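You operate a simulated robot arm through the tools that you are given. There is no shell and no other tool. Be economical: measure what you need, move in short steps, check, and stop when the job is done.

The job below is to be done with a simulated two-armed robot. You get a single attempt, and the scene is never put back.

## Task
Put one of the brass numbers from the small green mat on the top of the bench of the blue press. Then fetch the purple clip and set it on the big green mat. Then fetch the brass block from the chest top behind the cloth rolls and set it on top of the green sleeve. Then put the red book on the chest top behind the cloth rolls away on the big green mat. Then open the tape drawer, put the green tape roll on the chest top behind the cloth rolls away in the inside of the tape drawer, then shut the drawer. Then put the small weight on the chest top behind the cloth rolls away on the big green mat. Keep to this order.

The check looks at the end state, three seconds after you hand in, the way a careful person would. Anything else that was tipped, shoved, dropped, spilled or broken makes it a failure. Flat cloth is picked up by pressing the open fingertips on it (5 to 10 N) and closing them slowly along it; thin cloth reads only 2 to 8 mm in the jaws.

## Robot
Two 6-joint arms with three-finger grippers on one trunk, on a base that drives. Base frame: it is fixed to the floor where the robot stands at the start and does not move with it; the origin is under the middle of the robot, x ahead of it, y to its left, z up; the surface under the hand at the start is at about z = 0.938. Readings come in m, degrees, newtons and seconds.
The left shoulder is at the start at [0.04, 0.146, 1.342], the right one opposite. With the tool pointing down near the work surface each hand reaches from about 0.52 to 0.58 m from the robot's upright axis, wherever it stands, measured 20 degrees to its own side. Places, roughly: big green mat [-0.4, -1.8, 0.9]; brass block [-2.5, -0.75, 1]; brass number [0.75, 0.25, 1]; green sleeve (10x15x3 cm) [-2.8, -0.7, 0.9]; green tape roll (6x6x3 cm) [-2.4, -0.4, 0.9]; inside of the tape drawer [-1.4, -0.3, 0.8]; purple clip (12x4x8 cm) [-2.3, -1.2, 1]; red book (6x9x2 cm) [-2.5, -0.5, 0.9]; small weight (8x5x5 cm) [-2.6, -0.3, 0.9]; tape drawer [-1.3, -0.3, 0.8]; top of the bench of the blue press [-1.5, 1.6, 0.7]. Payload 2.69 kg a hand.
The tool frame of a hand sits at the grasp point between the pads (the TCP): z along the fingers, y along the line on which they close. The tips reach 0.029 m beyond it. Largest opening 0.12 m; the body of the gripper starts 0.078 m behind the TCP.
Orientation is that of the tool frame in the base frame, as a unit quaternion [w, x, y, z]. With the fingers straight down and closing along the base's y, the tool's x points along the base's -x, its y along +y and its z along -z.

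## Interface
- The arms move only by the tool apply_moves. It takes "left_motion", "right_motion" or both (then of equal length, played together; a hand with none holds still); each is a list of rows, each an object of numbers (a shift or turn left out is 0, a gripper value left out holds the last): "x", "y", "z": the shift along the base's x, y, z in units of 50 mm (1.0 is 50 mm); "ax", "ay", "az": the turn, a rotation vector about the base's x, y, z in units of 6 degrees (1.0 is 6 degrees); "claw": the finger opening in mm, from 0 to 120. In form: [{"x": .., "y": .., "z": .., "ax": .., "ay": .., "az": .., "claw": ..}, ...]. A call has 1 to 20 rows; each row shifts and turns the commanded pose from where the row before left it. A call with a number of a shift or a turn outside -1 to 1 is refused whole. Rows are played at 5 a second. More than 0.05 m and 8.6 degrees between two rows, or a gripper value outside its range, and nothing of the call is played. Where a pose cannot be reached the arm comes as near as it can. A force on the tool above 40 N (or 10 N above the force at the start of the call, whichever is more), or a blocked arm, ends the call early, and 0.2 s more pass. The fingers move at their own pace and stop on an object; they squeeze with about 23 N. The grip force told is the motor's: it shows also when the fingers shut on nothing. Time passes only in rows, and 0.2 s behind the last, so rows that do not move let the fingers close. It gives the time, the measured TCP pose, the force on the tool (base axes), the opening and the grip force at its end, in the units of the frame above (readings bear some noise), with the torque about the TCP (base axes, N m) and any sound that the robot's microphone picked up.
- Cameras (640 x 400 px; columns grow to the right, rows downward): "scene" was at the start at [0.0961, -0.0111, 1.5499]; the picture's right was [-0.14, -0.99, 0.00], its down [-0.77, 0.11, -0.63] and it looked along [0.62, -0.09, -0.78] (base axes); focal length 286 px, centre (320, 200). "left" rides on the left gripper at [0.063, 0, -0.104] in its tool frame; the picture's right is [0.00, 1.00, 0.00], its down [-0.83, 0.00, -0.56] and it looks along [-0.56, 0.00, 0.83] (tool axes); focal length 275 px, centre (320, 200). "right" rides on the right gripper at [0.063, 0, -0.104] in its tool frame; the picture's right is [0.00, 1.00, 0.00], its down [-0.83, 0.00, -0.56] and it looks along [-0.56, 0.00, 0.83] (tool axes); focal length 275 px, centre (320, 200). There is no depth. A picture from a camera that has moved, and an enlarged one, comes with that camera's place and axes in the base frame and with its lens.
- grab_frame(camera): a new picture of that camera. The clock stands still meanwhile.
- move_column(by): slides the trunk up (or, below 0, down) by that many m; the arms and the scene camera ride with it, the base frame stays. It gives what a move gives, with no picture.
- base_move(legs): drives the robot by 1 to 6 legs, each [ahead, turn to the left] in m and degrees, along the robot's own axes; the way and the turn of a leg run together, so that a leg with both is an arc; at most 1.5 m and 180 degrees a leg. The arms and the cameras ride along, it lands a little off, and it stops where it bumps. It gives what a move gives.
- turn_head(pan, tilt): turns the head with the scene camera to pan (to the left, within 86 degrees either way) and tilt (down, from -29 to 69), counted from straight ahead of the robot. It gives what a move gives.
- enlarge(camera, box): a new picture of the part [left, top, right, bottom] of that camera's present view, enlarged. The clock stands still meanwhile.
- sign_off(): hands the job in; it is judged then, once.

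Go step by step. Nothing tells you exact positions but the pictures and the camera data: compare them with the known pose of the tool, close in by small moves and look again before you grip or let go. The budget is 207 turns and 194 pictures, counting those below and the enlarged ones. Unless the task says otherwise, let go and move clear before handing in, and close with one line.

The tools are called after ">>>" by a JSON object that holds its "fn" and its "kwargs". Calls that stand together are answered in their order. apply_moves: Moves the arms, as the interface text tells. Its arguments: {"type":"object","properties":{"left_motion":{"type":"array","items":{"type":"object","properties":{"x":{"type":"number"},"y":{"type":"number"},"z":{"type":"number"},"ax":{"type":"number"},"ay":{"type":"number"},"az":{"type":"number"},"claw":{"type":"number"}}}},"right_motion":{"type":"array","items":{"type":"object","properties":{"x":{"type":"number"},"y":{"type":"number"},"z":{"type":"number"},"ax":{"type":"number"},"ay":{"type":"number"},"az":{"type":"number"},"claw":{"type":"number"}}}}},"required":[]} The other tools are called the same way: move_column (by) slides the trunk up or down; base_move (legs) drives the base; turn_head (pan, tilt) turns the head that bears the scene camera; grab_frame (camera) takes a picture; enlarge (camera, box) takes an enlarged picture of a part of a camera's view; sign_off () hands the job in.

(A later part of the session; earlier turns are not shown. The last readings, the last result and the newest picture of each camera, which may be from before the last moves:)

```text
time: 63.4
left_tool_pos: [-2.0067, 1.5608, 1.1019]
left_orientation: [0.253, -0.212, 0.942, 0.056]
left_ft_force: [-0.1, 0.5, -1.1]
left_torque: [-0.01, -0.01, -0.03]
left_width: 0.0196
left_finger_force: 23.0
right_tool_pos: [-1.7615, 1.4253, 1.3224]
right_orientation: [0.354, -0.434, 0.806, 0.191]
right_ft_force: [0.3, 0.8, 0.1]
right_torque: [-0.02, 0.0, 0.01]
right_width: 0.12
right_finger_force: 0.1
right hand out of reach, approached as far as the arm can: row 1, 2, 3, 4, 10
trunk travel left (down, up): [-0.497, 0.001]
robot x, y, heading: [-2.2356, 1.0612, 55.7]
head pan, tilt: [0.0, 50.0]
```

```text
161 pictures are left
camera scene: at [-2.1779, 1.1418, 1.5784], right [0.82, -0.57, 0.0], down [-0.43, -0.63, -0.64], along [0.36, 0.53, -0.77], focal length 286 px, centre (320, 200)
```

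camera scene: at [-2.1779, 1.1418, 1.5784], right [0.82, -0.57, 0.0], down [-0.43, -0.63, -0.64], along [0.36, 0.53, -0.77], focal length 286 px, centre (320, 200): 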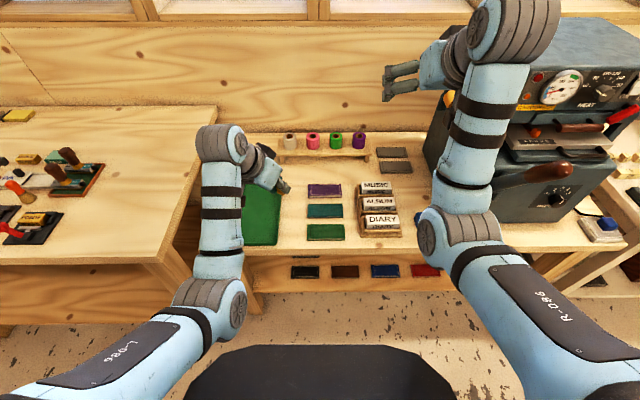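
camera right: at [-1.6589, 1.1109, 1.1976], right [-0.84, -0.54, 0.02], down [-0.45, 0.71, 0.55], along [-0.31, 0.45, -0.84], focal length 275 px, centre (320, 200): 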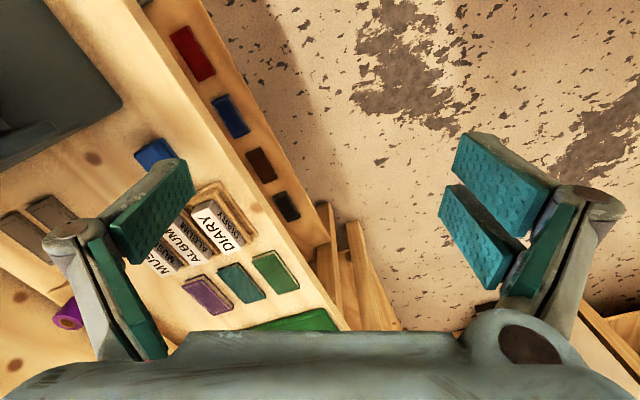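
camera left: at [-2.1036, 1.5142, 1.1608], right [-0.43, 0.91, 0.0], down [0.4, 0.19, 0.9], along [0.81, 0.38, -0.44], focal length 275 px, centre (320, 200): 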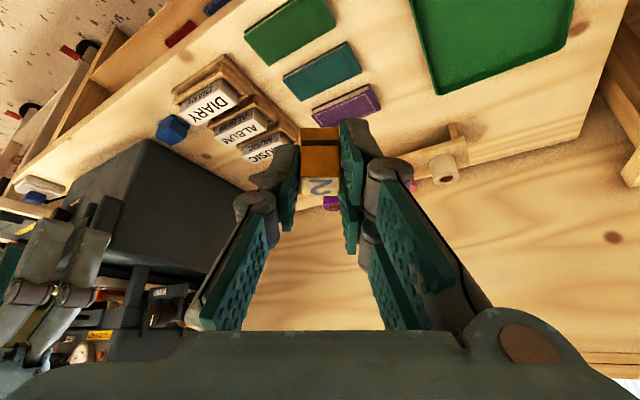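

Right hand is up at 1.32. Roll forward 0.1 m and lower the trunk partway.

>>> {"fn": "base_move", "kwargs": {"legs": [[0.1, 0]]}}

>>> {"fn": "move_column", "kwargs": {"by": -0.25}}

>>> {"fn": "grab_frame", "kwargs": {"camera": "left"}}

>>> {"fn": "grab_frame", "kwargs": {"camera": "scene"}}

```text
time: 64.6
left_tool_pos: [-1.9564, 1.6324, 1.109]
left_orientation: [0.257, -0.212, 0.941, 0.062]
left_ft_force: [2.6, 1.1, -0.8]
left_torque: [-0.1, 0.17, -0.06]
left_width: 0.0196
left_finger_force: 22.8
right_tool_pos: [-1.7142, 1.4957, 1.3278]
right_orientation: [0.359, -0.433, 0.804, 0.194]
right_ft_force: [1.4, 2.7, 0.8]
right_torque: [-0.2, 0.12, -0.02]
right_width: 0.1201
right_finger_force: 0.0
trunk travel left (down, up): [-0.497, 0.001]
robot x, y, heading: [-2.1783, 1.1421, 55.7]
head pan, tilt: [0.0, 50.0]
```

```text
time: 67.1
left_tool_pos: [-1.9528, 1.6381, 0.8561]
left_orientation: [0.255, -0.211, 0.942, 0.057]
left_ft_force: [0.1, -0.4, -1.2]
left_torque: [0.0, -0.01, 0.02]
left_width: 0.0195
left_finger_force: 23.2
right_tool_pos: [-1.7102, 1.5016, 1.075]
right_orientation: [0.356, -0.433, 0.806, 0.192]
right_ft_force: [0.5, -0.8, -0.2]
right_torque: [-0.03, 0.01, 0.0]
right_width: 0.1198
right_finger_force: 0.1
trunk travel left (down, up): [-0.247, 0.251]
robot x, y, heading: [-2.1774, 1.1432, 55.5]
head pan, tilt: [0.0, 50.0]
```

```text
160 pictures are left
camera left: at [-2.0502, 1.5914, 0.9143], right [-0.43, 0.91, 0.0], down [0.4, 0.18, 0.9], along [0.81, 0.38, -0.44], focal length 275 px, centre (320, 200)
```

left: 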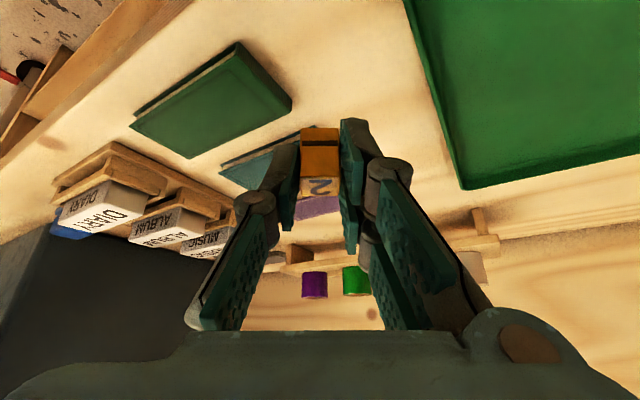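

```text
159 pictures are left
camera scene: at [-2.1214, 1.2236, 1.3293], right [0.82, -0.57, 0.0], down [-0.43, -0.63, -0.64], along [0.36, 0.53, -0.77], focal length 286 px, centre (320, 200)
```

scene: 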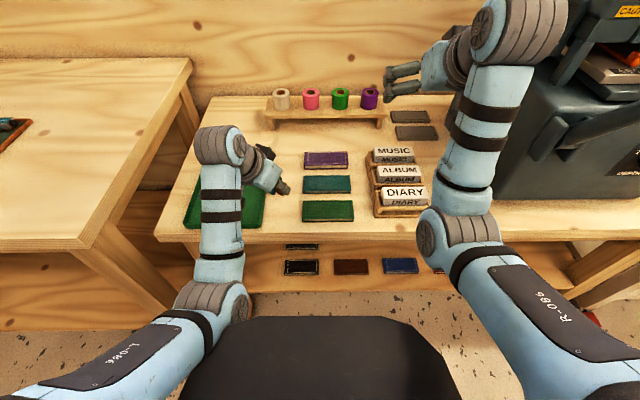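

The block is over the middle of the gap between tray and card. Lowering 7 cm and checking height.

>>> {"fn": "apply_moves", "kwargs": {"left_motion": [{"z": -0.5}, {"z": -0.5}, {"z": -0.4}, {}]}}

>>> {"fn": "grab_frame", "kwargs": {"camera": "left"}}

```text
time: 68.1
left_tool_pos: [-1.9535, 1.6368, 0.7873]
left_orientation: [0.255, -0.212, 0.941, 0.059]
left_ft_force: [0.6, -0.1, -1.3]
left_torque: [-0.02, 0.0, -0.01]
left_width: 0.0197
left_finger_force: 23.1
right_tool_pos: [-1.7098, 1.5012, 1.0738]
right_orientation: [0.356, -0.434, 0.805, 0.192]
right_ft_force: [0.4, 0.0, 0.4]
right_torque: [-0.02, -0.01, -0.01]
right_width: 0.12
right_finger_force: 0.1
trunk travel left (down, up): [-0.247, 0.251]
robot x, y, heading: [-2.1792, 1.1422, 55.5]
head pan, tilt: [0.0, 50.0]
```

```text
158 pictures are left
camera left: at [-2.0506, 1.5915, 0.8442], right [-0.43, 0.91, 0.0], down [0.4, 0.18, 0.9], along [0.81, 0.38, -0.44], focal length 275 px, centre (320, 200)
```

left: 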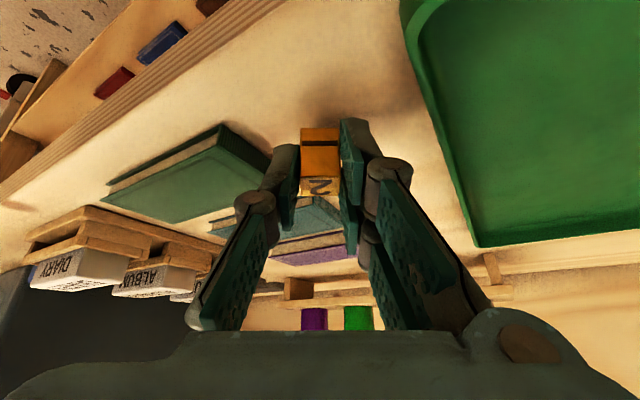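

Continue slowly down.

>>> {"fn": "apply_moves", "kwargs": {"left_motion": [{"z": -0.12}, {"z": -0.12}, {"z": -0.12}, {}]}}

>>> {"fn": "enlarge", "kwargs": {"camera": "left", "box": [240, 90, 400, 210]}}

```text
time: 69.2
left_tool_pos: [-1.9518, 1.6393, 0.7749]
left_orientation: [0.261, -0.212, 0.94, 0.064]
left_ft_force: [-4.2, -6.5, 17.6]
left_torque: [0.0, 0.32, 0.07]
left_width: 0.0195
left_finger_force: 23.2
right_tool_pos: [-1.7103, 1.4995, 1.0754]
right_orientation: [0.356, -0.434, 0.805, 0.193]
right_ft_force: [0.5, 0.0, -0.5]
right_torque: [0.01, -0.02, 0.0]
right_width: 0.12
right_finger_force: 0.0
trunk travel left (down, up): [-0.247, 0.251]
robot x, y, heading: [-2.176, 1.1445, 55.4]
head pan, tilt: [0.0, 50.0]
stopped in row 4 (left hand): the force on the tool passed its limit at 41 N (the readings are from after the stop); the commanded pose is now the measured one
```

```text
3.33 times, centred on (320, 150) of left
camera zoom: at [-2.0495, 1.5916, 0.8311], right [-0.43, 0.9, 0.01], down [0.39, 0.17, 0.91], along [0.82, 0.39, -0.42], focal length 918 px, centre (320, 367)
```

zoom: 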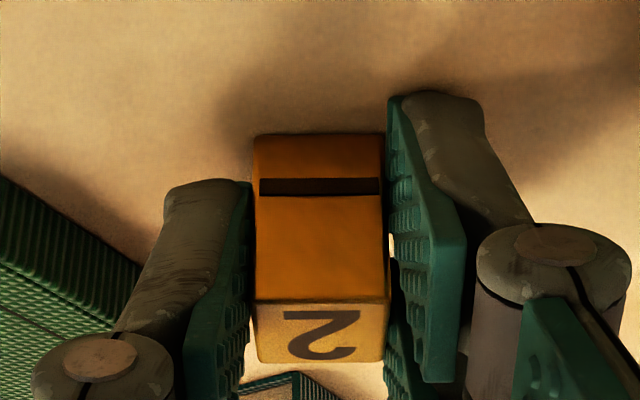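

The block is on the bench (z≈0.74). Ease off 2 mm and open gently.

>>> {"fn": "apply_moves", "kwargs": {"left_motion": [{"z": 0.03}, {"claw": 30}, {"claw": 40}, {}]}}

>>> {"fn": "enlarge", "kwargs": {"camera": "left", "box": [240, 90, 400, 210]}}

```text
time: 70.2
left_tool_pos: [-1.9524, 1.6391, 0.7737]
left_orientation: [0.258, -0.211, 0.941, 0.062]
left_ft_force: [0.5, 0.0, 2.2]
left_torque: [0.02, -0.01, 0.03]
left_width: 0.0426
left_finger_force: 0.1
right_tool_pos: [-1.7098, 1.502, 1.0731]
right_orientation: [0.355, -0.434, 0.805, 0.192]
right_ft_force: [-0.4, 0.3, -1.0]
right_torque: [-0.01, -0.02, 0.0]
right_width: 0.1201
right_finger_force: 0.0
trunk travel left (down, up): [-0.247, 0.251]
robot x, y, heading: [-2.1808, 1.1431, 55.3]
head pan, tilt: [0.0, 50.0]
```

```text
3.33 times, centred on (320, 150) of left
camera zoom: at [-2.0495, 1.5924, 0.83], right [-0.43, 0.9, 0.01], down [0.39, 0.17, 0.9], along [0.82, 0.39, -0.43], focal length 918 px, centre (320, 367)
```

zoom: 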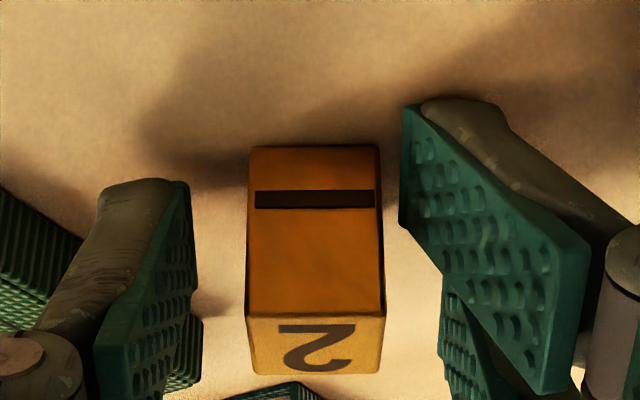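

Released cleanly. Back off along the fingers and raise the trunk.

>>> {"fn": "apply_moves", "kwargs": {"left_motion": [{"x": -0.36, "y": -0.17, "z": 0.69}, {"x": -0.36, "y": -0.17, "z": 0.69}, {}]}}

>>> {"fn": "move_column", "kwargs": {"by": 0.25}}

>>> {"fn": "enlarge", "kwargs": {"camera": "scene", "box": [200, 120, 440, 280]}}

```text
time: 71.0
left_tool_pos: [-1.9878, 1.6224, 0.8424]
left_orientation: [0.259, -0.212, 0.94, 0.063]
left_ft_force: [0.5, 0.6, -0.9]
left_torque: [-0.02, -0.02, 0.0]
left_width: 0.04
left_finger_force: 0.1
right_tool_pos: [-1.7091, 1.5019, 1.0744]
right_orientation: [0.355, -0.434, 0.805, 0.192]
right_ft_force: [-0.4, -0.5, 1.0]
right_torque: [0.0, 0.02, 0.03]
right_width: 0.12
right_finger_force: 0.0
trunk travel left (down, up): [-0.247, 0.251]
robot x, y, heading: [-2.1756, 1.1424, 55.8]
head pan, tilt: [0.0, 50.0]
```

```text
time: 73.5
left_tool_pos: [-1.9877, 1.624, 1.0919]
left_orientation: [0.259, -0.211, 0.941, 0.062]
left_ft_force: [0.1, 0.5, 0.6]
left_torque: [0.0, 0.0, -0.01]
left_width: 0.0402
left_finger_force: 0.1
right_tool_pos: [-1.7098, 1.5015, 1.3246]
right_orientation: [0.355, -0.434, 0.805, 0.192]
right_ft_force: [-0.1, 0.2, 0.1]
right_torque: [-0.01, 0.02, 0.01]
right_width: 0.1199
right_finger_force: 0.0
trunk travel left (down, up): [-0.497, 0.001]
robot x, y, heading: [-2.1776, 1.1408, 55.6]
head pan, tilt: [0.0, 50.0]
```

```text
2.50 times, centred on (320, 200) of scene
camera zoom: at [-2.1214, 1.2237, 1.5786], right [0.82, -0.57, 0.0], down [-0.43, -0.63, -0.64], along [0.36, 0.53, -0.77], focal length 716 px, centre (320, 200)
```

zoom: 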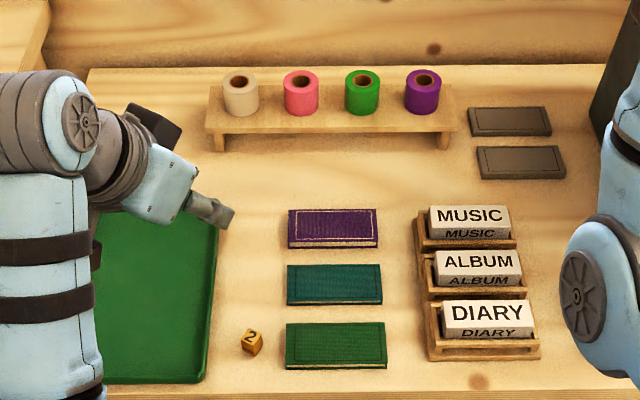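

The "2" stands on the press bench. Next the purple clip at the far end of the rolls: I'll drive around the chest's far side.

>>> {"fn": "base_move", "kwargs": {"legs": [[-0.15, 0], [0, 91], [0.3, 0], [0, 90], [1.2, 0]]}}

>>> {"fn": "turn_head", "kwargs": {"pan": 55, "tilt": 35}}

>>> {"fn": "grab_frame", "kwargs": {"camera": "scene"}}

```text
time: 89.9
left_tool_pos: [-3.3651, -0.2953, 1.0922]
left_orientation: [0.064, 0.939, 0.218, -0.259]
left_ft_force: [0.8, 0.8, 0.2]
left_torque: [-0.03, -0.04, -0.04]
left_width: 0.0399
left_finger_force: 0.0
right_tool_pos: [-3.6427, -0.1753, 1.3249]
right_orientation: [0.194, 0.803, 0.44, -0.353]
right_ft_force: [-0.3, -0.3, 0.0]
right_torque: [-0.03, 0.02, 0.01]
right_width: 0.1204
right_finger_force: 0.0
trunk travel left (down, up): [-0.497, 0.001]
robot x, y, heading: [-3.1807, 0.1896, -124.0]
head pan, tilt: [0.0, 50.0]
```

```text
time: 91.2
left_tool_pos: [-3.3652, -0.2943, 1.09]
left_orientation: [0.064, 0.939, 0.218, -0.258]
left_ft_force: [-0.5, -0.6, -0.4]
left_torque: [0.02, -0.03, 0.05]
left_width: 0.0401
left_finger_force: 0.0
right_tool_pos: [-3.6442, -0.176, 1.3231]
right_orientation: [0.195, 0.802, 0.439, -0.355]
right_ft_force: [-0.7, -0.1, -0.6]
right_torque: [0.0, -0.06, 0.0]
right_width: 0.1202
right_finger_force: 0.0
trunk travel left (down, up): [-0.497, 0.001]
robot x, y, heading: [-3.1784, 0.1899, -123.8]
head pan, tilt: [55.0, 35.0]
```

```text
154 pictures are left
camera scene: at [-3.1598, 0.0904, 1.6001], right [-0.93, -0.36, 0.0], down [-0.21, 0.53, -0.82], along [0.3, -0.76, -0.57], focal length 286 px, centre (320, 200)
```

scene: 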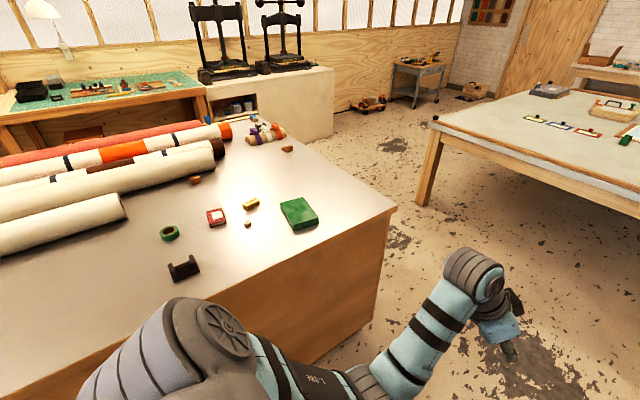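

All five chest items are visible, with the clip cluster at the far end of the rolls. I'll zoom in.

>>> {"fn": "enlarge", "kwargs": {"camera": "scene", "box": [140, 100, 340, 240]}}

>>> {"fn": "enlarge", "kwargs": {"camera": "scene", "box": [220, 105, 320, 165]}}

```text
2.86 times, centred on (240, 170) of scene
camera zoom: at [-3.1598, 0.0904, 1.6001], right [-0.93, -0.36, 0.0], down [-0.21, 0.53, -0.82], along [0.3, -0.76, -0.57], focal length 818 px, centre (549, 286)
```

zoom: 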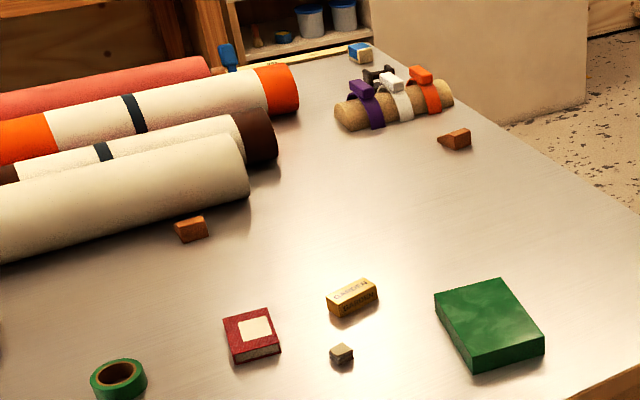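

```text
6.40 times, centred on (270, 135) of scene
camera zoom: at [-3.1598, 0.0904, 1.6001], right [-0.93, -0.36, 0.0], down [-0.21, 0.53, -0.82], along [0.3, -0.76, -0.57], focal length 1832 px, centre (640, 616)
```

zoom: 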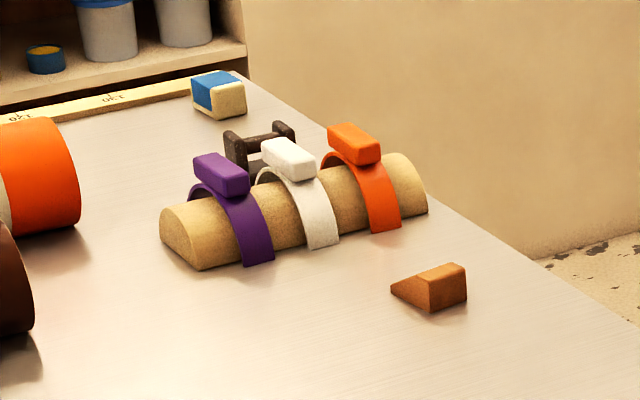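

The purple clip straddles a cork rod next to white and orange ones, at about (-2.24, -1.22), top z≈1.0. I'll drive round to the chest's end and face it.

>>> {"fn": "base_move", "kwargs": {"legs": [[1.4, 0], [0, 90.5], [1.37, 0], [0, 90]]}}

>>> {"fn": "turn_head", "kwargs": {"pan": 0, "tilt": 50}}

>>> {"fn": "grab_frame", "kwargs": {"camera": "scene"}}

```text
time: 112.2
left_tool_pos: [-2.6164, -1.2447, 1.091]
left_orientation: [0.259, -0.217, 0.939, 0.064]
left_ft_force: [-0.1, 0.0, -0.4]
left_torque: [0.0, -0.04, 0.0]
left_width: 0.0397
left_finger_force: 0.1
right_tool_pos: [-2.3385, -1.3643, 1.3234]
right_orientation: [0.354, -0.438, 0.803, 0.193]
right_ft_force: [0.0, -0.5, 0.6]
right_torque: [0.01, 0.01, -0.03]
right_width: 0.12
right_finger_force: 0.0
trunk travel left (down, up): [-0.497, 0.001]
robot x, y, heading: [-2.8001, -1.7268, 56.2]
head pan, tilt: [55.0, 35.0]
```

```text
time: 113.5
left_tool_pos: [-2.6171, -1.2454, 1.0911]
left_orientation: [0.258, -0.217, 0.939, 0.064]
left_ft_force: [0.0, -0.4, 0.2]
left_torque: [-0.02, 0.0, 0.03]
left_width: 0.0399
left_finger_force: 0.1
right_tool_pos: [-2.3377, -1.3637, 1.323]
right_orientation: [0.354, -0.439, 0.803, 0.194]
right_ft_force: [0.5, -0.8, 0.2]
right_torque: [0.01, 0.0, 0.0]
right_width: 0.12
right_finger_force: 0.1
trunk travel left (down, up): [-0.497, 0.001]
robot x, y, heading: [-2.802, -1.7281, 56.0]
head pan, tilt: [0.0, 50.0]
```

```text
151 pictures are left
camera scene: at [-2.746, -1.6461, 1.5784], right [0.83, -0.56, 0.0], down [-0.43, -0.64, -0.64], along [0.36, 0.53, -0.77], focal length 286 px, centre (320, 200)
```

scene: 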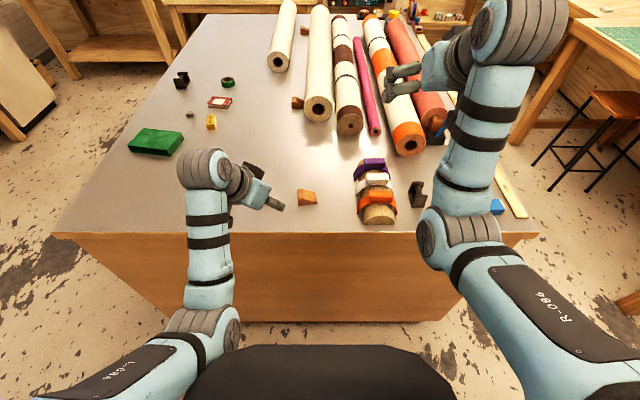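

The clip is 0.72 m ahead and 0.15 m right of the base. I'll roll ahead 0.18 m and bring the right hand to point straight down above it.

>>> {"fn": "base_move", "kwargs": {"legs": [[0.18, 0]]}}

>>> {"fn": "apply_moves", "kwargs": {"right_motion": [{"ax": -0.829, "ay": 0.559, "z": -0.5}, {"ax": -0.829, "ay": 0.559, "z": -0.5}, {"ax": -0.829, "ay": 0.559, "z": -0.5}, {"ax": -0.829, "ay": 0.559, "z": -0.5}, {"ax": -0.829, "ay": 0.559, "z": -0.5}, {"ax": -0.829, "ay": 0.559, "z": -0.5}, {"ax": -0.829, "ay": 0.559, "z": -0.3}, {"ax": -0.829, "ay": 0.559}, {}]}}

>>> {"fn": "grab_frame", "kwargs": {"camera": "right"}}

>>> {"fn": "grab_frame", "kwargs": {"camera": "scene"}}

```text
time: 115.0
left_tool_pos: [-2.5178, -1.0989, 1.0927]
left_orientation: [0.26, -0.217, 0.939, 0.065]
left_ft_force: [-0.2, 0.2, 0.0]
left_torque: [0.07, -0.01, 0.02]
left_width: 0.0399
left_finger_force: 0.1
right_tool_pos: [-2.2409, -1.2175, 1.3264]
right_orientation: [0.356, -0.438, 0.803, 0.193]
right_ft_force: [0.0, 1.1, -0.7]
right_torque: [0.01, 0.05, -0.01]
right_width: 0.1202
right_finger_force: 0.1
trunk travel left (down, up): [-0.497, 0.001]
robot x, y, heading: [-2.7032, -1.5763, 56.1]
head pan, tilt: [0.0, 50.0]
```

```text
time: 117.0
left_tool_pos: [-2.5162, -1.096, 1.0918]
left_orientation: [0.26, -0.217, 0.939, 0.064]
left_ft_force: [-0.7, 0.7, 0.4]
left_torque: [-0.01, -0.01, 0.01]
left_width: 0.0401
left_finger_force: 0.1
right_tool_pos: [-2.2321, -1.2039, 1.1511]
right_orientation: [-0.006, -0.476, 0.88, 0.006]
right_ft_force: [-0.9, -0.3, 0.0]
right_torque: [0.03, 0.04, 0.0]
right_width: 0.1197
right_finger_force: 0.0
right hand out of reach, approached as far as the arm can: row 1, 2, 8
trunk travel left (down, up): [-0.497, 0.001]
robot x, y, heading: [-2.7009, -1.5811, 55.9]
head pan, tilt: [0.0, 50.0]
```

```text
150 pictures are left
camera right: at [-2.2642, -1.2574, 1.2575], right [-0.84, 0.54, 0.02], down [0.46, 0.69, 0.55], along [0.29, 0.47, -0.83], focal length 275 px, centre (320, 200)
```

right: 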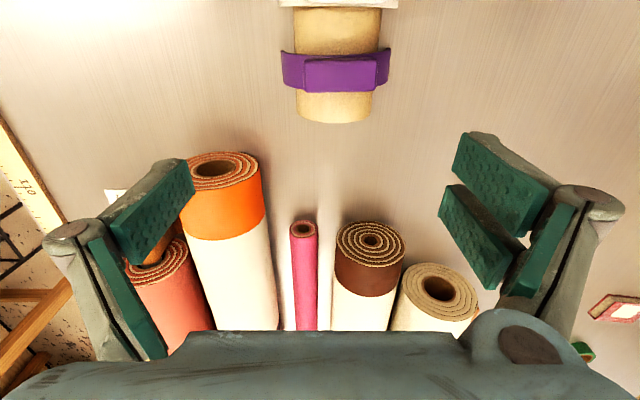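

```text
149 pictures are left
camera scene: at [-2.646, -1.4967, 1.5784], right [0.83, -0.56, 0.0], down [-0.43, -0.64, -0.64], along [0.36, 0.53, -0.77], focal length 286 px, centre (320, 200)
```

scene: 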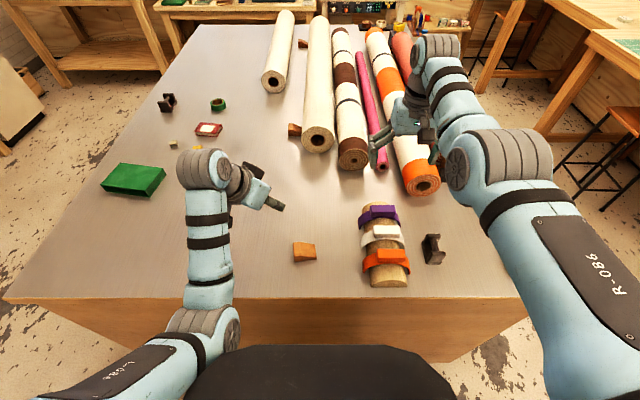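

The clip's handle block centres at (-2.26, -1.211) and is aligned with my jaws. I'll move over it and descend partway.

>>> {"fn": "apply_moves", "kwargs": {"right_motion": [{"x": -0.28, "y": -0.07, "z": -0.6, "claw": 95}, {"x": -0.28, "y": -0.07, "z": -0.6}, {"z": -0.5}, {}]}}

>>> {"fn": "grab_frame", "kwargs": {"camera": "right"}}

```text
time: 118.0
left_tool_pos: [-2.5158, -1.0963, 1.0912]
left_orientation: [0.259, -0.217, 0.939, 0.063]
left_ft_force: [0.4, 0.3, 0.3]
left_torque: [0.03, -0.01, 0.0]
left_width: 0.0398
left_finger_force: 0.0
right_tool_pos: [-2.2604, -1.2104, 1.0655]
right_orientation: [-0.007, -0.475, 0.88, 0.006]
right_ft_force: [0.5, -0.3, -0.1]
right_torque: [-0.02, 0.03, -0.05]
right_width: 0.0951
right_finger_force: 0.1
trunk travel left (down, up): [-0.497, 0.001]
robot x, y, heading: [-2.6966, -1.5764, 56.4]
head pan, tilt: [0.0, 50.0]
```

```text
148 pictures are left
camera right: at [-2.2928, -1.264, 1.1708], right [-0.84, 0.54, 0.02], down [0.46, 0.7, 0.55], along [0.29, 0.47, -0.83], focal length 275 px, centre (320, 200)
```

right: 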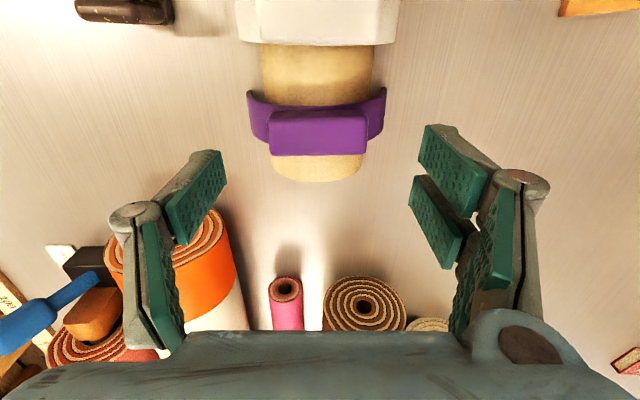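

Well centred. Descend 5 cm and check.

>>> {"fn": "apply_moves", "kwargs": {"right_motion": [{"z": -0.5}, {"z": -0.5}, {}]}}

>>> {"fn": "grab_frame", "kwargs": {"camera": "right"}}

>>> {"fn": "enlarge", "kwargs": {"camera": "scene", "box": [320, 160, 480, 300]}}

```text
time: 118.8
left_tool_pos: [-2.5173, -1.0957, 1.091]
left_orientation: [0.259, -0.216, 0.939, 0.063]
left_ft_force: [0.2, -0.3, -0.4]
left_torque: [0.02, -0.02, -0.05]
left_width: 0.04
left_finger_force: 0.1
right_tool_pos: [-2.2611, -1.211, 1.0161]
right_orientation: [-0.006, -0.476, 0.88, 0.007]
right_ft_force: [0.1, 0.3, 0.0]
right_torque: [0.02, 0.01, -0.02]
right_width: 0.0951
right_finger_force: 0.1
trunk travel left (down, up): [-0.497, 0.001]
robot x, y, heading: [-2.6973, -1.5806, 56.2]
head pan, tilt: [0.0, 50.0]
```

```text
147 pictures are left
camera right: at [-2.2927, -1.2644, 1.1211], right [-0.84, 0.54, 0.02], down [0.46, 0.7, 0.55], along [0.29, 0.47, -0.83], focal length 275 px, centre (320, 200)
```

right: 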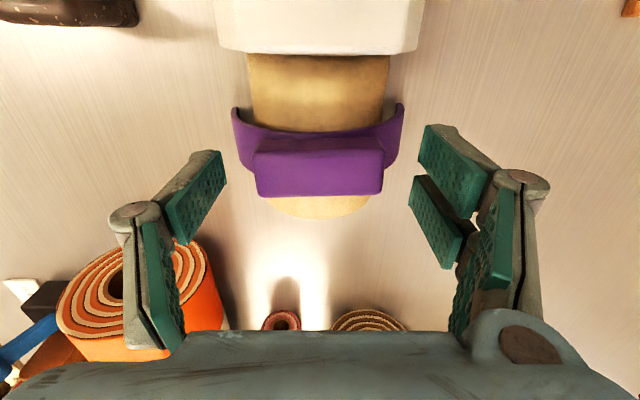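

```text
2.86 times, centred on (400, 230) of scene
camera zoom: at [-2.6458, -1.4963, 1.5784], right [0.83, -0.56, 0.0], down [-0.43, -0.64, -0.64], along [0.36, 0.53, -0.77], focal length 818 px, centre (91, 114)
```

zoom: 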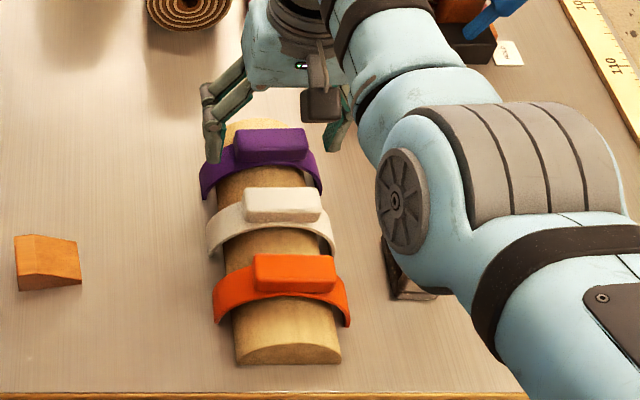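

Slightly lower and forward, then close on the handle block.

>>> {"fn": "apply_moves", "kwargs": {"right_motion": [{"x": 0.05, "y": 0.07, "z": -0.18}, {"z": -0.12}, {"claw": 55}, {"claw": 55}, {}, {}]}}

>>> {"fn": "grab_frame", "kwargs": {"camera": "right"}}

```text
time: 120.2
left_tool_pos: [-2.5194, -1.097, 1.0919]
left_orientation: [0.261, -0.217, 0.939, 0.063]
left_ft_force: [0.6, -0.1, -0.2]
left_torque: [0.02, 0.01, 0.02]
left_width: 0.04
left_finger_force: 0.0
right_tool_pos: [-2.2612, -1.2098, 1.003]
right_orientation: [-0.004, -0.476, 0.879, 0.007]
right_ft_force: [3.7, 5.1, 22.4]
right_torque: [-0.46, -1.34, 0.37]
right_width: 0.0633
right_finger_force: 23.5
right hand out of reach, approached as far as the arm can: row 2
trunk travel left (down, up): [-0.497, 0.001]
robot x, y, heading: [-2.7011, -1.5796, 56.4]
head pan, tilt: [0.0, 50.0]
```

```text
145 pictures are left
camera right: at [-2.2927, -1.2639, 1.1093], right [-0.84, 0.54, 0.02], down [0.46, 0.69, 0.56], along [0.29, 0.47, -0.83], focal length 275 px, centre (320, 200)
```

right: 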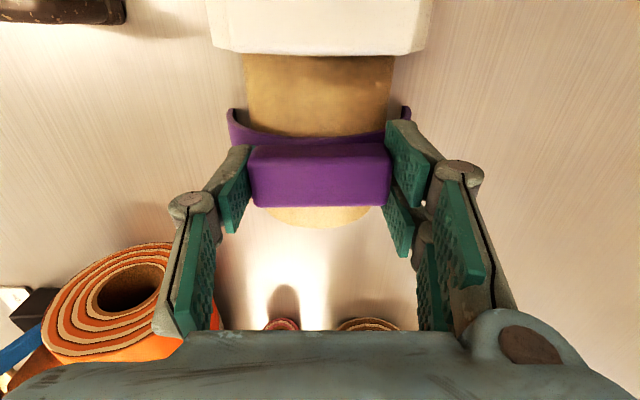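

The handle is held at 63 mm. Lift straight up slowly.

>>> {"fn": "apply_moves", "kwargs": {"right_motion": [{"z": 0.15}, {"z": 0.3}, {"z": 0.4}, {"z": 0.4}, {}]}}

>>> {"fn": "grab_frame", "kwargs": {"camera": "right"}}

>>> {"fn": "enlarge", "kwargs": {"camera": "scene", "box": [320, 160, 480, 300]}}

```text
time: 121.4
left_tool_pos: [-2.517, -1.0951, 1.0906]
left_orientation: [0.259, -0.217, 0.939, 0.063]
left_ft_force: [-0.1, 0.4, 0.7]
left_torque: [0.01, 0.0, 0.01]
left_width: 0.0399
left_finger_force: 0.0
right_tool_pos: [-2.2586, -1.2099, 1.0633]
right_orientation: [-0.008, -0.476, 0.88, 0.006]
right_ft_force: [0.1, -0.2, -0.1]
right_torque: [-0.03, -0.03, -0.01]
right_width: 0.0629
right_finger_force: 22.8
trunk travel left (down, up): [-0.497, 0.001]
robot x, y, heading: [-2.704, -1.5773, 56.4]
head pan, tilt: [0.0, 50.0]
```

```text
144 pictures are left
camera right: at [-2.2912, -1.2633, 1.1702], right [-0.84, 0.54, 0.02], down [0.46, 0.7, 0.55], along [0.29, 0.47, -0.83], focal length 275 px, centre (320, 200)
```

right: 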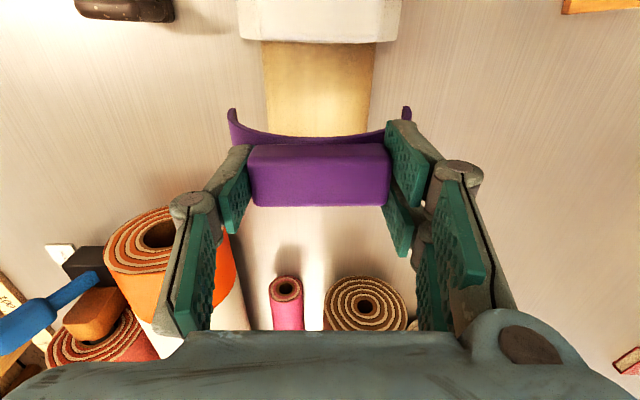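

```text
2.86 times, centred on (400, 230) of scene
camera zoom: at [-2.6452, -1.4961, 1.5784], right [0.83, -0.56, 0.0], down [-0.43, -0.64, -0.64], along [0.36, 0.53, -0.77], focal length 818 px, centre (91, 114)
```

zoom: 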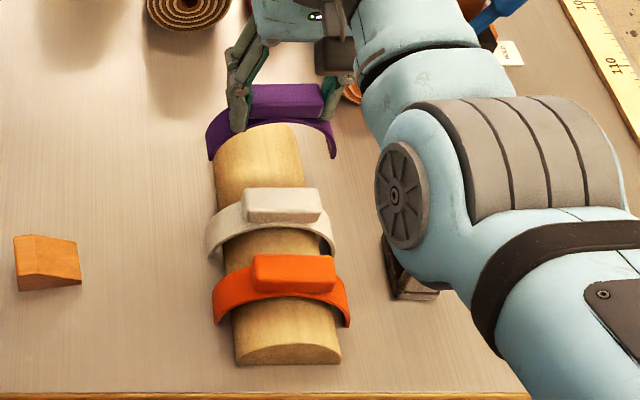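

The clip is lifted, the others untouched. I'll raise it more, back away, and drive around to the big green mat's aisle.

>>> {"fn": "apply_moves", "kwargs": {"right_motion": [{"z": 0.5}, {"z": 0.5}, {"z": 0.5}, {}]}}

>>> {"fn": "base_move", "kwargs": {"legs": [[-0.25, 0], [0, -90], [0.93, 0], [0, 90]]}}

>>> {"fn": "turn_head", "kwargs": {"pan": -60, "tilt": 35}}

>>> {"fn": "grab_frame", "kwargs": {"camera": "scene"}}

```text
time: 122.4
left_tool_pos: [-2.5166, -1.0961, 1.0908]
left_orientation: [0.259, -0.218, 0.939, 0.063]
left_ft_force: [-0.7, -0.6, -0.3]
left_torque: [0.02, 0.01, 0.04]
left_width: 0.04
left_finger_force: 0.1
right_tool_pos: [-2.2597, -1.2091, 1.141]
right_orientation: [-0.007, -0.476, 0.879, 0.006]
right_ft_force: [-0.5, -0.3, -0.3]
right_torque: [0.03, 0.01, 0.0]
right_width: 0.0629
right_finger_force: 22.7
trunk travel left (down, up): [-0.497, 0.001]
robot x, y, heading: [-2.7008, -1.5769, 56.2]
head pan, tilt: [0.0, 50.0]
```

```text
time: 136.3
left_tool_pos: [-1.8769, -1.8143, 1.0926]
left_orientation: [0.259, -0.218, 0.939, 0.064]
left_ft_force: [0.4, 0.6, 0.3]
left_torque: [0.01, 0.02, 0.0]
left_width: 0.0402
left_finger_force: 0.2
right_tool_pos: [-1.6201, -1.9283, 1.1392]
right_orientation: [-0.007, -0.478, 0.878, 0.006]
right_ft_force: [0.5, -0.1, -0.2]
right_torque: [0.01, 0.0, -0.02]
right_width: 0.0629
right_finger_force: 23.0
trunk travel left (down, up): [-0.497, 0.001]
robot x, y, heading: [-2.0579, -2.2982, 56.7]
head pan, tilt: [0.0, 50.0]
```

```text
time: 137.6
left_tool_pos: [-1.8766, -1.8147, 1.0907]
left_orientation: [0.259, -0.218, 0.939, 0.063]
left_ft_force: [-0.7, 0.8, -0.4]
left_torque: [0.01, 0.01, -0.01]
left_width: 0.04
left_finger_force: 0.1
right_tool_pos: [-1.6193, -1.9267, 1.1409]
right_orientation: [-0.008, -0.477, 0.879, 0.007]
right_ft_force: [0.2, 0.8, -0.9]
right_torque: [0.01, 0.01, -0.03]
right_width: 0.0627
right_finger_force: 22.7
trunk travel left (down, up): [-0.497, 0.001]
robot x, y, heading: [-2.062, -2.2985, 56.3]
head pan, tilt: [-60.0, 35.0]
```

```text
142 pictures are left
camera scene: at [-1.9595, -2.2845, 1.6001], right [-0.06, -1.0, 0.0], down [-0.57, 0.04, -0.82], along [0.82, -0.05, -0.57], focal length 286 px, centre (320, 200)
```

scene: 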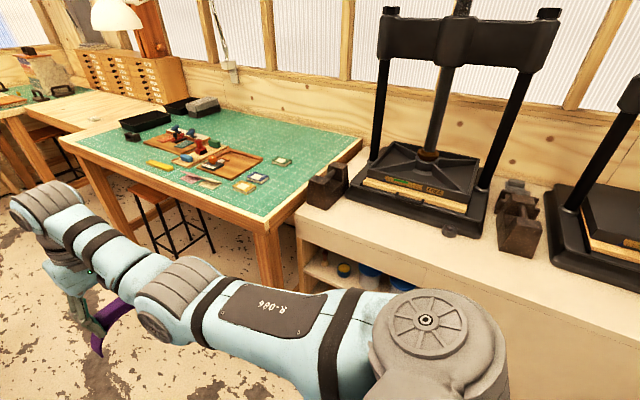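

The mat has a clear front-left strip around (a few cm in from its edge). I'll drive along the aisle and face the mat.

>>> {"fn": "base_move", "kwargs": {"legs": [[0, -6.3], [1.41, 0], [0.4, 0], [0, -83.5]]}}

>>> {"fn": "turn_head", "kwargs": {"pan": 0, "tilt": 50}}

>>> {"fn": "grab_frame", "kwargs": {"camera": "scene"}}

>>> {"fn": "grab_frame", "kwargs": {"camera": "right"}}

```text
time: 150.9
left_tool_pos: [-0.4113, -1.0648, 1.0914]
left_orientation: [0.229, 0.504, 0.821, -0.137]
left_ft_force: [0.0, -0.2, -0.1]
left_torque: [0.01, 0.0, -0.01]
left_width: 0.0399
left_finger_force: 0.1
right_tool_pos: [-0.5222, -1.3224, 1.1397]
right_orientation: [0.0, 0.278, 0.961, 0.008]
right_ft_force: [-0.9, 0.2, -0.2]
right_torque: [0.0, -0.01, 0.0]
right_width: 0.063
right_finger_force: 23.1
trunk travel left (down, up): [-0.497, 0.001]
robot x, y, heading: [-0.8952, -0.8851, -33.0]
head pan, tilt: [-60.0, 35.0]
```

```text
time: 152.2
left_tool_pos: [-0.4122, -1.0643, 1.0913]
left_orientation: [0.229, 0.505, 0.821, -0.138]
left_ft_force: [0.4, -0.1, -0.3]
left_torque: [0.0, 0.01, 0.02]
left_width: 0.0399
left_finger_force: 0.1
right_tool_pos: [-0.5224, -1.323, 1.1399]
right_orientation: [0.0, 0.278, 0.961, 0.008]
right_ft_force: [-0.7, -0.7, -0.6]
right_torque: [0.01, -0.01, 0.03]
right_width: 0.0627
right_finger_force: 23.2
trunk travel left (down, up): [-0.497, 0.001]
robot x, y, heading: [-0.9017, -0.8898, -33.2]
head pan, tilt: [0.0, 50.0]
```

```text
141 pictures are left
camera scene: at [-0.8141, -0.9399, 1.5784], right [-0.55, -0.84, 0.0], down [-0.64, 0.42, -0.64], along [0.54, -0.35, -0.77], focal length 286 px, centre (320, 200)
```

scene: 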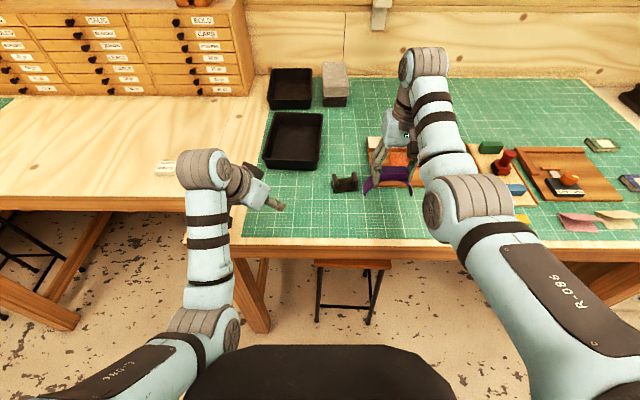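

```text
140 pictures are left
camera right: at [-0.5757, -1.2915, 1.246], right [0.53, 0.85, 0.02], down [0.7, -0.45, 0.55], along [0.47, -0.28, -0.83], focal length 275 px, centre (320, 200)
```

right: 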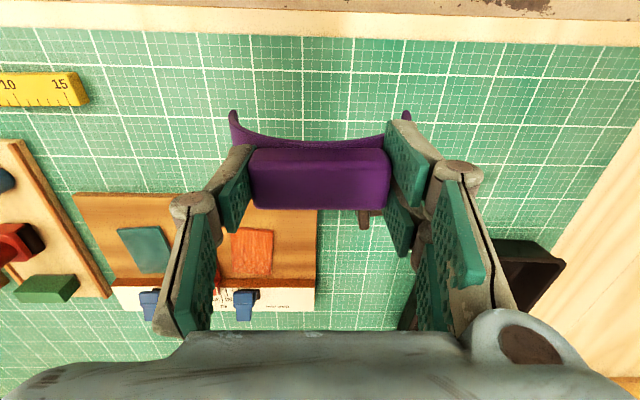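

The spot under the clip is clear mat, ~6 cm from the edge and well in front of the board. I'll nudge 2 cm inward and lower.

>>> {"fn": "apply_moves", "kwargs": {"right_motion": [{"x": 0.34, "y": -0.22, "z": -0.5}, {"z": -0.5}, {"z": -0.5}, {"z": -0.4}, {}]}}

>>> {"fn": "enlarge", "kwargs": {"camera": "scene", "box": [300, 130, 480, 260]}}

>>> {"fn": "grab_frame", "kwargs": {"camera": "right"}}

```text
time: 153.4
left_tool_pos: [-0.4122, -1.0653, 1.0911]
left_orientation: [0.228, 0.505, 0.821, -0.137]
left_ft_force: [0.4, -0.6, 0.2]
left_torque: [-0.01, 0.0, 0.01]
left_width: 0.04
left_finger_force: 0.1
right_tool_pos: [-0.5158, -1.3303, 1.0469]
right_orientation: [0.0, 0.278, 0.961, 0.009]
right_ft_force: [-1.1, 0.8, -0.7]
right_torque: [-0.01, 0.02, 0.01]
right_width: 0.0625
right_finger_force: 22.8
right hand out of reach, approached as far as the arm can: row 2, 4
trunk travel left (down, up): [-0.497, 0.001]
robot x, y, heading: [-0.8981, -0.8899, -33.3]
head pan, tilt: [0.0, 50.0]
```

```text
3.08 times, centred on (390, 195) of scene
camera zoom: at [-0.8139, -0.9399, 1.5784], right [-0.54, -0.84, 0.0], down [-0.64, 0.42, -0.64], along [0.54, -0.35, -0.77], focal length 881 px, centre (105, 215)
```

zoom: 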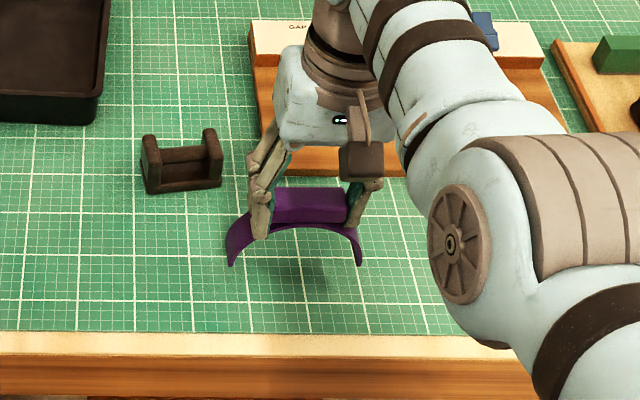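

```text
138 pictures are left
camera right: at [-0.5687, -1.298, 1.1524], right [0.53, 0.85, 0.02], down [0.7, -0.45, 0.55], along [0.47, -0.28, -0.83], focal length 275 px, centre (320, 200)
```

right: 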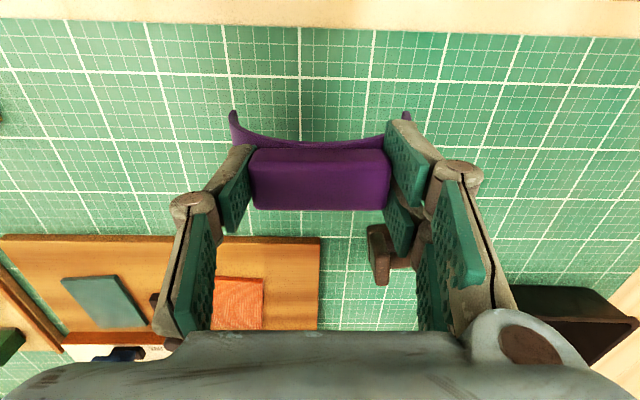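

Lowering slowly to contact.

>>> {"fn": "apply_moves", "kwargs": {"right_motion": [{"z": -0.1}, {"z": -0.1}, {"z": -0.08}, {"z": -0.06}, {}]}}

>>> {"fn": "enlarge", "kwargs": {"camera": "scene", "box": [300, 130, 480, 260]}}

```text
time: 154.6
left_tool_pos: [-0.4121, -1.0656, 1.091]
left_orientation: [0.229, 0.505, 0.821, -0.137]
left_ft_force: [-0.5, -0.4, 0.5]
left_torque: [0.01, 0.01, -0.02]
left_width: 0.0402
left_finger_force: 0.1
right_tool_pos: [-0.5183, -1.3277, 1.0307]
right_orientation: [0.0, 0.277, 0.961, 0.009]
right_ft_force: [-1.2, -0.6, -0.2]
right_torque: [0.0, 0.02, 0.01]
right_width: 0.063
right_finger_force: 22.9
trunk travel left (down, up): [-0.497, 0.001]
robot x, y, heading: [-0.895, -0.8867, -33.0]
head pan, tilt: [0.0, 50.0]
```

```text
3.08 times, centred on (390, 195) of scene
camera zoom: at [-0.814, -0.9399, 1.5784], right [-0.54, -0.84, 0.0], down [-0.64, 0.42, -0.64], along [0.54, -0.35, -0.77], focal length 881 px, centre (105, 215)
```

zoom: 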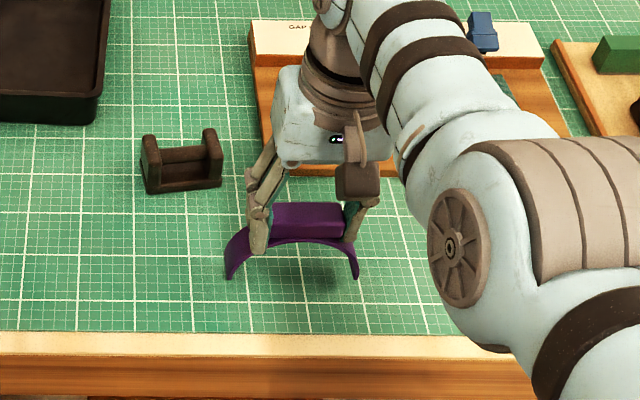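

Still a gap visible. Continue.

>>> {"fn": "apply_moves", "kwargs": {"right_motion": [{"z": -0.1}, {"z": -0.1}, {"z": -0.08}, {}]}}

>>> {"fn": "enlarge", "kwargs": {"camera": "scene", "box": [330, 170, 430, 250]}}

```text
time: 155.6
left_tool_pos: [-0.4112, -1.0647, 1.0907]
left_orientation: [0.229, 0.505, 0.821, -0.137]
left_ft_force: [0.3, 0.1, -0.4]
left_torque: [-0.01, 0.01, 0.03]
left_width: 0.0401
left_finger_force: 0.1
right_tool_pos: [-0.5201, -1.3277, 1.017]
right_orientation: [-0.001, 0.279, 0.96, 0.009]
right_ft_force: [0.6, -0.3, -0.4]
right_torque: [-0.05, 0.04, -0.01]
right_width: 0.0627
right_finger_force: 23.1
right hand out of reach, approached as far as the arm can: row 1
trunk travel left (down, up): [-0.497, 0.001]
robot x, y, heading: [-0.8992, -0.8832, -33.1]
head pan, tilt: [0.0, 50.0]
```

```text
5.00 times, centred on (380, 210) of scene
camera zoom: at [-0.8141, -0.9398, 1.5784], right [-0.54, -0.84, 0.0], down [-0.64, 0.42, -0.64], along [0.54, -0.35, -0.77], focal length 1431 px, centre (20, 150)
```

zoom: 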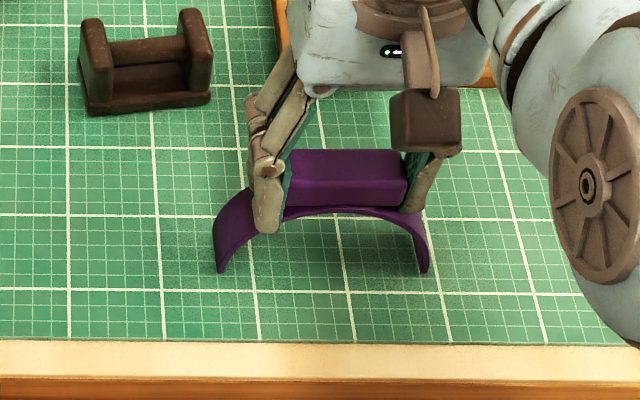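

About 12 mm more to go by my estimate.

>>> {"fn": "apply_moves", "kwargs": {"right_motion": [{"z": -0.08}, {"z": -0.08}, {"z": -0.04}, {"z": -0.04}, {}]}}

>>> {"fn": "enlarge", "kwargs": {"camera": "scene", "box": [330, 170, 430, 250]}}

```text
time: 156.7
left_tool_pos: [-0.4141, -1.0627, 1.0927]
left_orientation: [0.23, 0.505, 0.821, -0.137]
left_ft_force: [-1.3, 0.6, -0.4]
left_torque: [0.0, 0.0, -0.04]
left_width: 0.0402
left_finger_force: 0.0
right_tool_pos: [-0.5222, -1.3266, 1.013]
right_orientation: [0.007, 0.279, 0.96, 0.006]
right_ft_force: [-4.0, 5.9, 17.2]
right_torque: [-0.33, 1.07, -0.4]
right_width: 0.0629
right_finger_force: 23.2
right hand out of reach, approached as far as the arm can: row 2
trunk travel left (down, up): [-0.497, 0.001]
robot x, y, heading: [-0.8969, -0.8902, -32.9]
head pan, tilt: [0.0, 50.0]
stopped in row 5 (right hand): the force on the tool passed its limit at 42 N (the readings are from after the stop); the commanded pose is now the measured one
```

```text
5.00 times, centred on (380, 210) of scene
camera zoom: at [-0.817, -0.9363, 1.5786], right [-0.54, -0.84, 0.0], down [-0.64, 0.42, -0.64], along [0.54, -0.35, -0.76], focal length 1431 px, centre (20, 150)
```

zoom: 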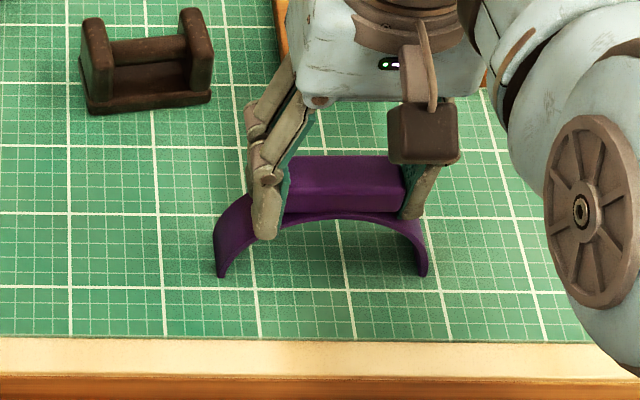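

The clip stands on the mat. Open and lift away.

>>> {"fn": "apply_moves", "kwargs": {"right_motion": [{"z": 0.03}, {"claw": 80}, {"claw": 95}, {}, {"z": 0.4}, {"z": 0.6}, {"z": 0.6}, {}]}}

>>> {"fn": "grab_frame", "kwargs": {"camera": "scene"}}

```text
time: 158.5
left_tool_pos: [-0.4127, -1.0653, 1.0906]
left_orientation: [0.228, 0.505, 0.821, -0.137]
left_ft_force: [0.9, 0.0, 0.2]
left_torque: [-0.03, 0.0, -0.03]
left_width: 0.0402
left_finger_force: 0.1
right_tool_pos: [-0.5189, -1.3287, 1.0902]
right_orientation: [0.005, 0.278, 0.96, 0.008]
right_ft_force: [-0.5, -0.2, -0.7]
right_torque: [0.0, 0.01, -0.02]
right_width: 0.0953
right_finger_force: 0.0
trunk travel left (down, up): [-0.497, 0.001]
robot x, y, heading: [-0.8985, -0.8859, -33.1]
head pan, tilt: [0.0, 50.0]
```

```text
134 pictures are left
camera scene: at [-0.8139, -0.94, 1.5784], right [-0.54, -0.84, 0.0], down [-0.64, 0.42, -0.64], along [0.54, -0.35, -0.77], focal length 286 px, centre (320, 200)
```

scene: 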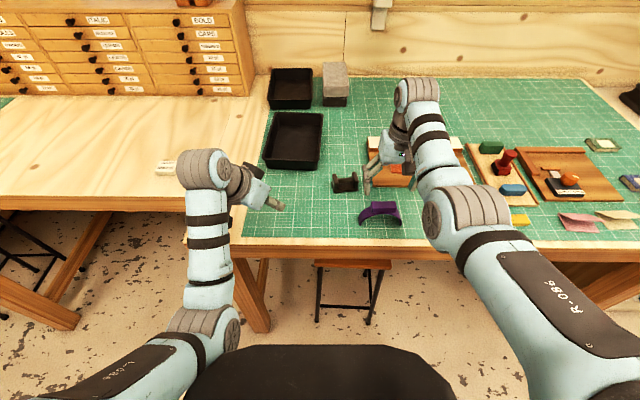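

The clip stands on the mat with room on both sides for later items. Now I'll drive around the far end of the chest to the side where the brass block lies.

>>> {"fn": "base_move", "kwargs": {"legs": [[-0.15, 0], [0, -90.4], [1.5, 0], [0.22, 0], [0, -90], [1.5, 0]]}}

>>> {"fn": "base_move", "kwargs": {"legs": [[0.84, 0], [0, -90], [1.1, 0], [0, -90]]}}

>>> {"fn": "grab_frame", "kwargs": {"camera": "scene"}}

```text
time: 182.9
left_tool_pos: [-3.7048, -1.2714, 1.0911]
left_orientation: [-0.137, 0.821, -0.504, -0.23]
left_ft_force: [0.0, -0.2, 0.8]
left_torque: [-0.03, -0.02, 0.0]
left_width: 0.0399
left_finger_force: 0.0
right_tool_pos: [-3.5994, -1.008, 1.0918]
right_orientation: [0.007, 0.96, -0.279, -0.006]
right_ft_force: [-0.1, 0.0, -0.1]
right_torque: [0.01, 0.02, 0.0]
right_width: 0.0947
right_finger_force: 0.2
trunk travel left (down, up): [-0.497, 0.001]
robot x, y, heading: [-3.222, -1.4497, 146.9]
head pan, tilt: [0.0, 50.0]
```

```text
time: 200.3
left_tool_pos: [-2.8366, -0.2348, 1.0906]
left_orientation: [0.229, 0.503, 0.822, -0.136]
left_ft_force: [-0.2, 1.0, -0.2]
left_torque: [-0.03, 0.01, -0.02]
left_width: 0.0402
left_finger_force: 0.1
right_tool_pos: [-2.9435, -0.4982, 1.091]
right_orientation: [0.004, 0.276, 0.961, 0.007]
right_ft_force: [0.5, -0.2, -0.3]
right_torque: [0.02, -0.03, 0.02]
right_width: 0.0949
right_finger_force: 0.1
trunk travel left (down, up): [-0.497, 0.001]
robot x, y, heading: [-3.324, -0.0596, -32.9]
head pan, tilt: [0.0, 50.0]
```

```text
133 pictures are left
camera scene: at [-3.2405, -0.1121, 1.5784], right [-0.54, -0.84, 0.0], down [-0.64, 0.41, -0.64], along [0.54, -0.35, -0.77], focal length 286 px, centre (320, 200)
```

scene: 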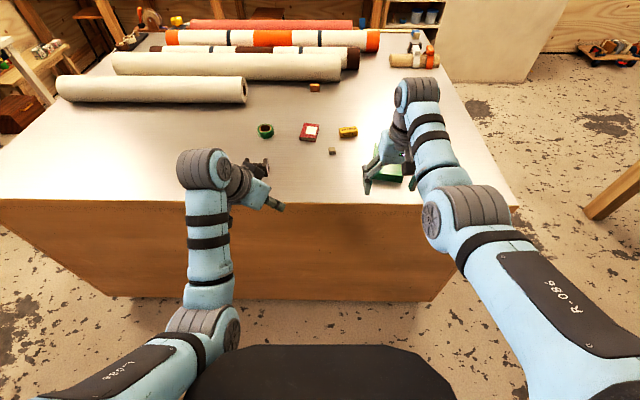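

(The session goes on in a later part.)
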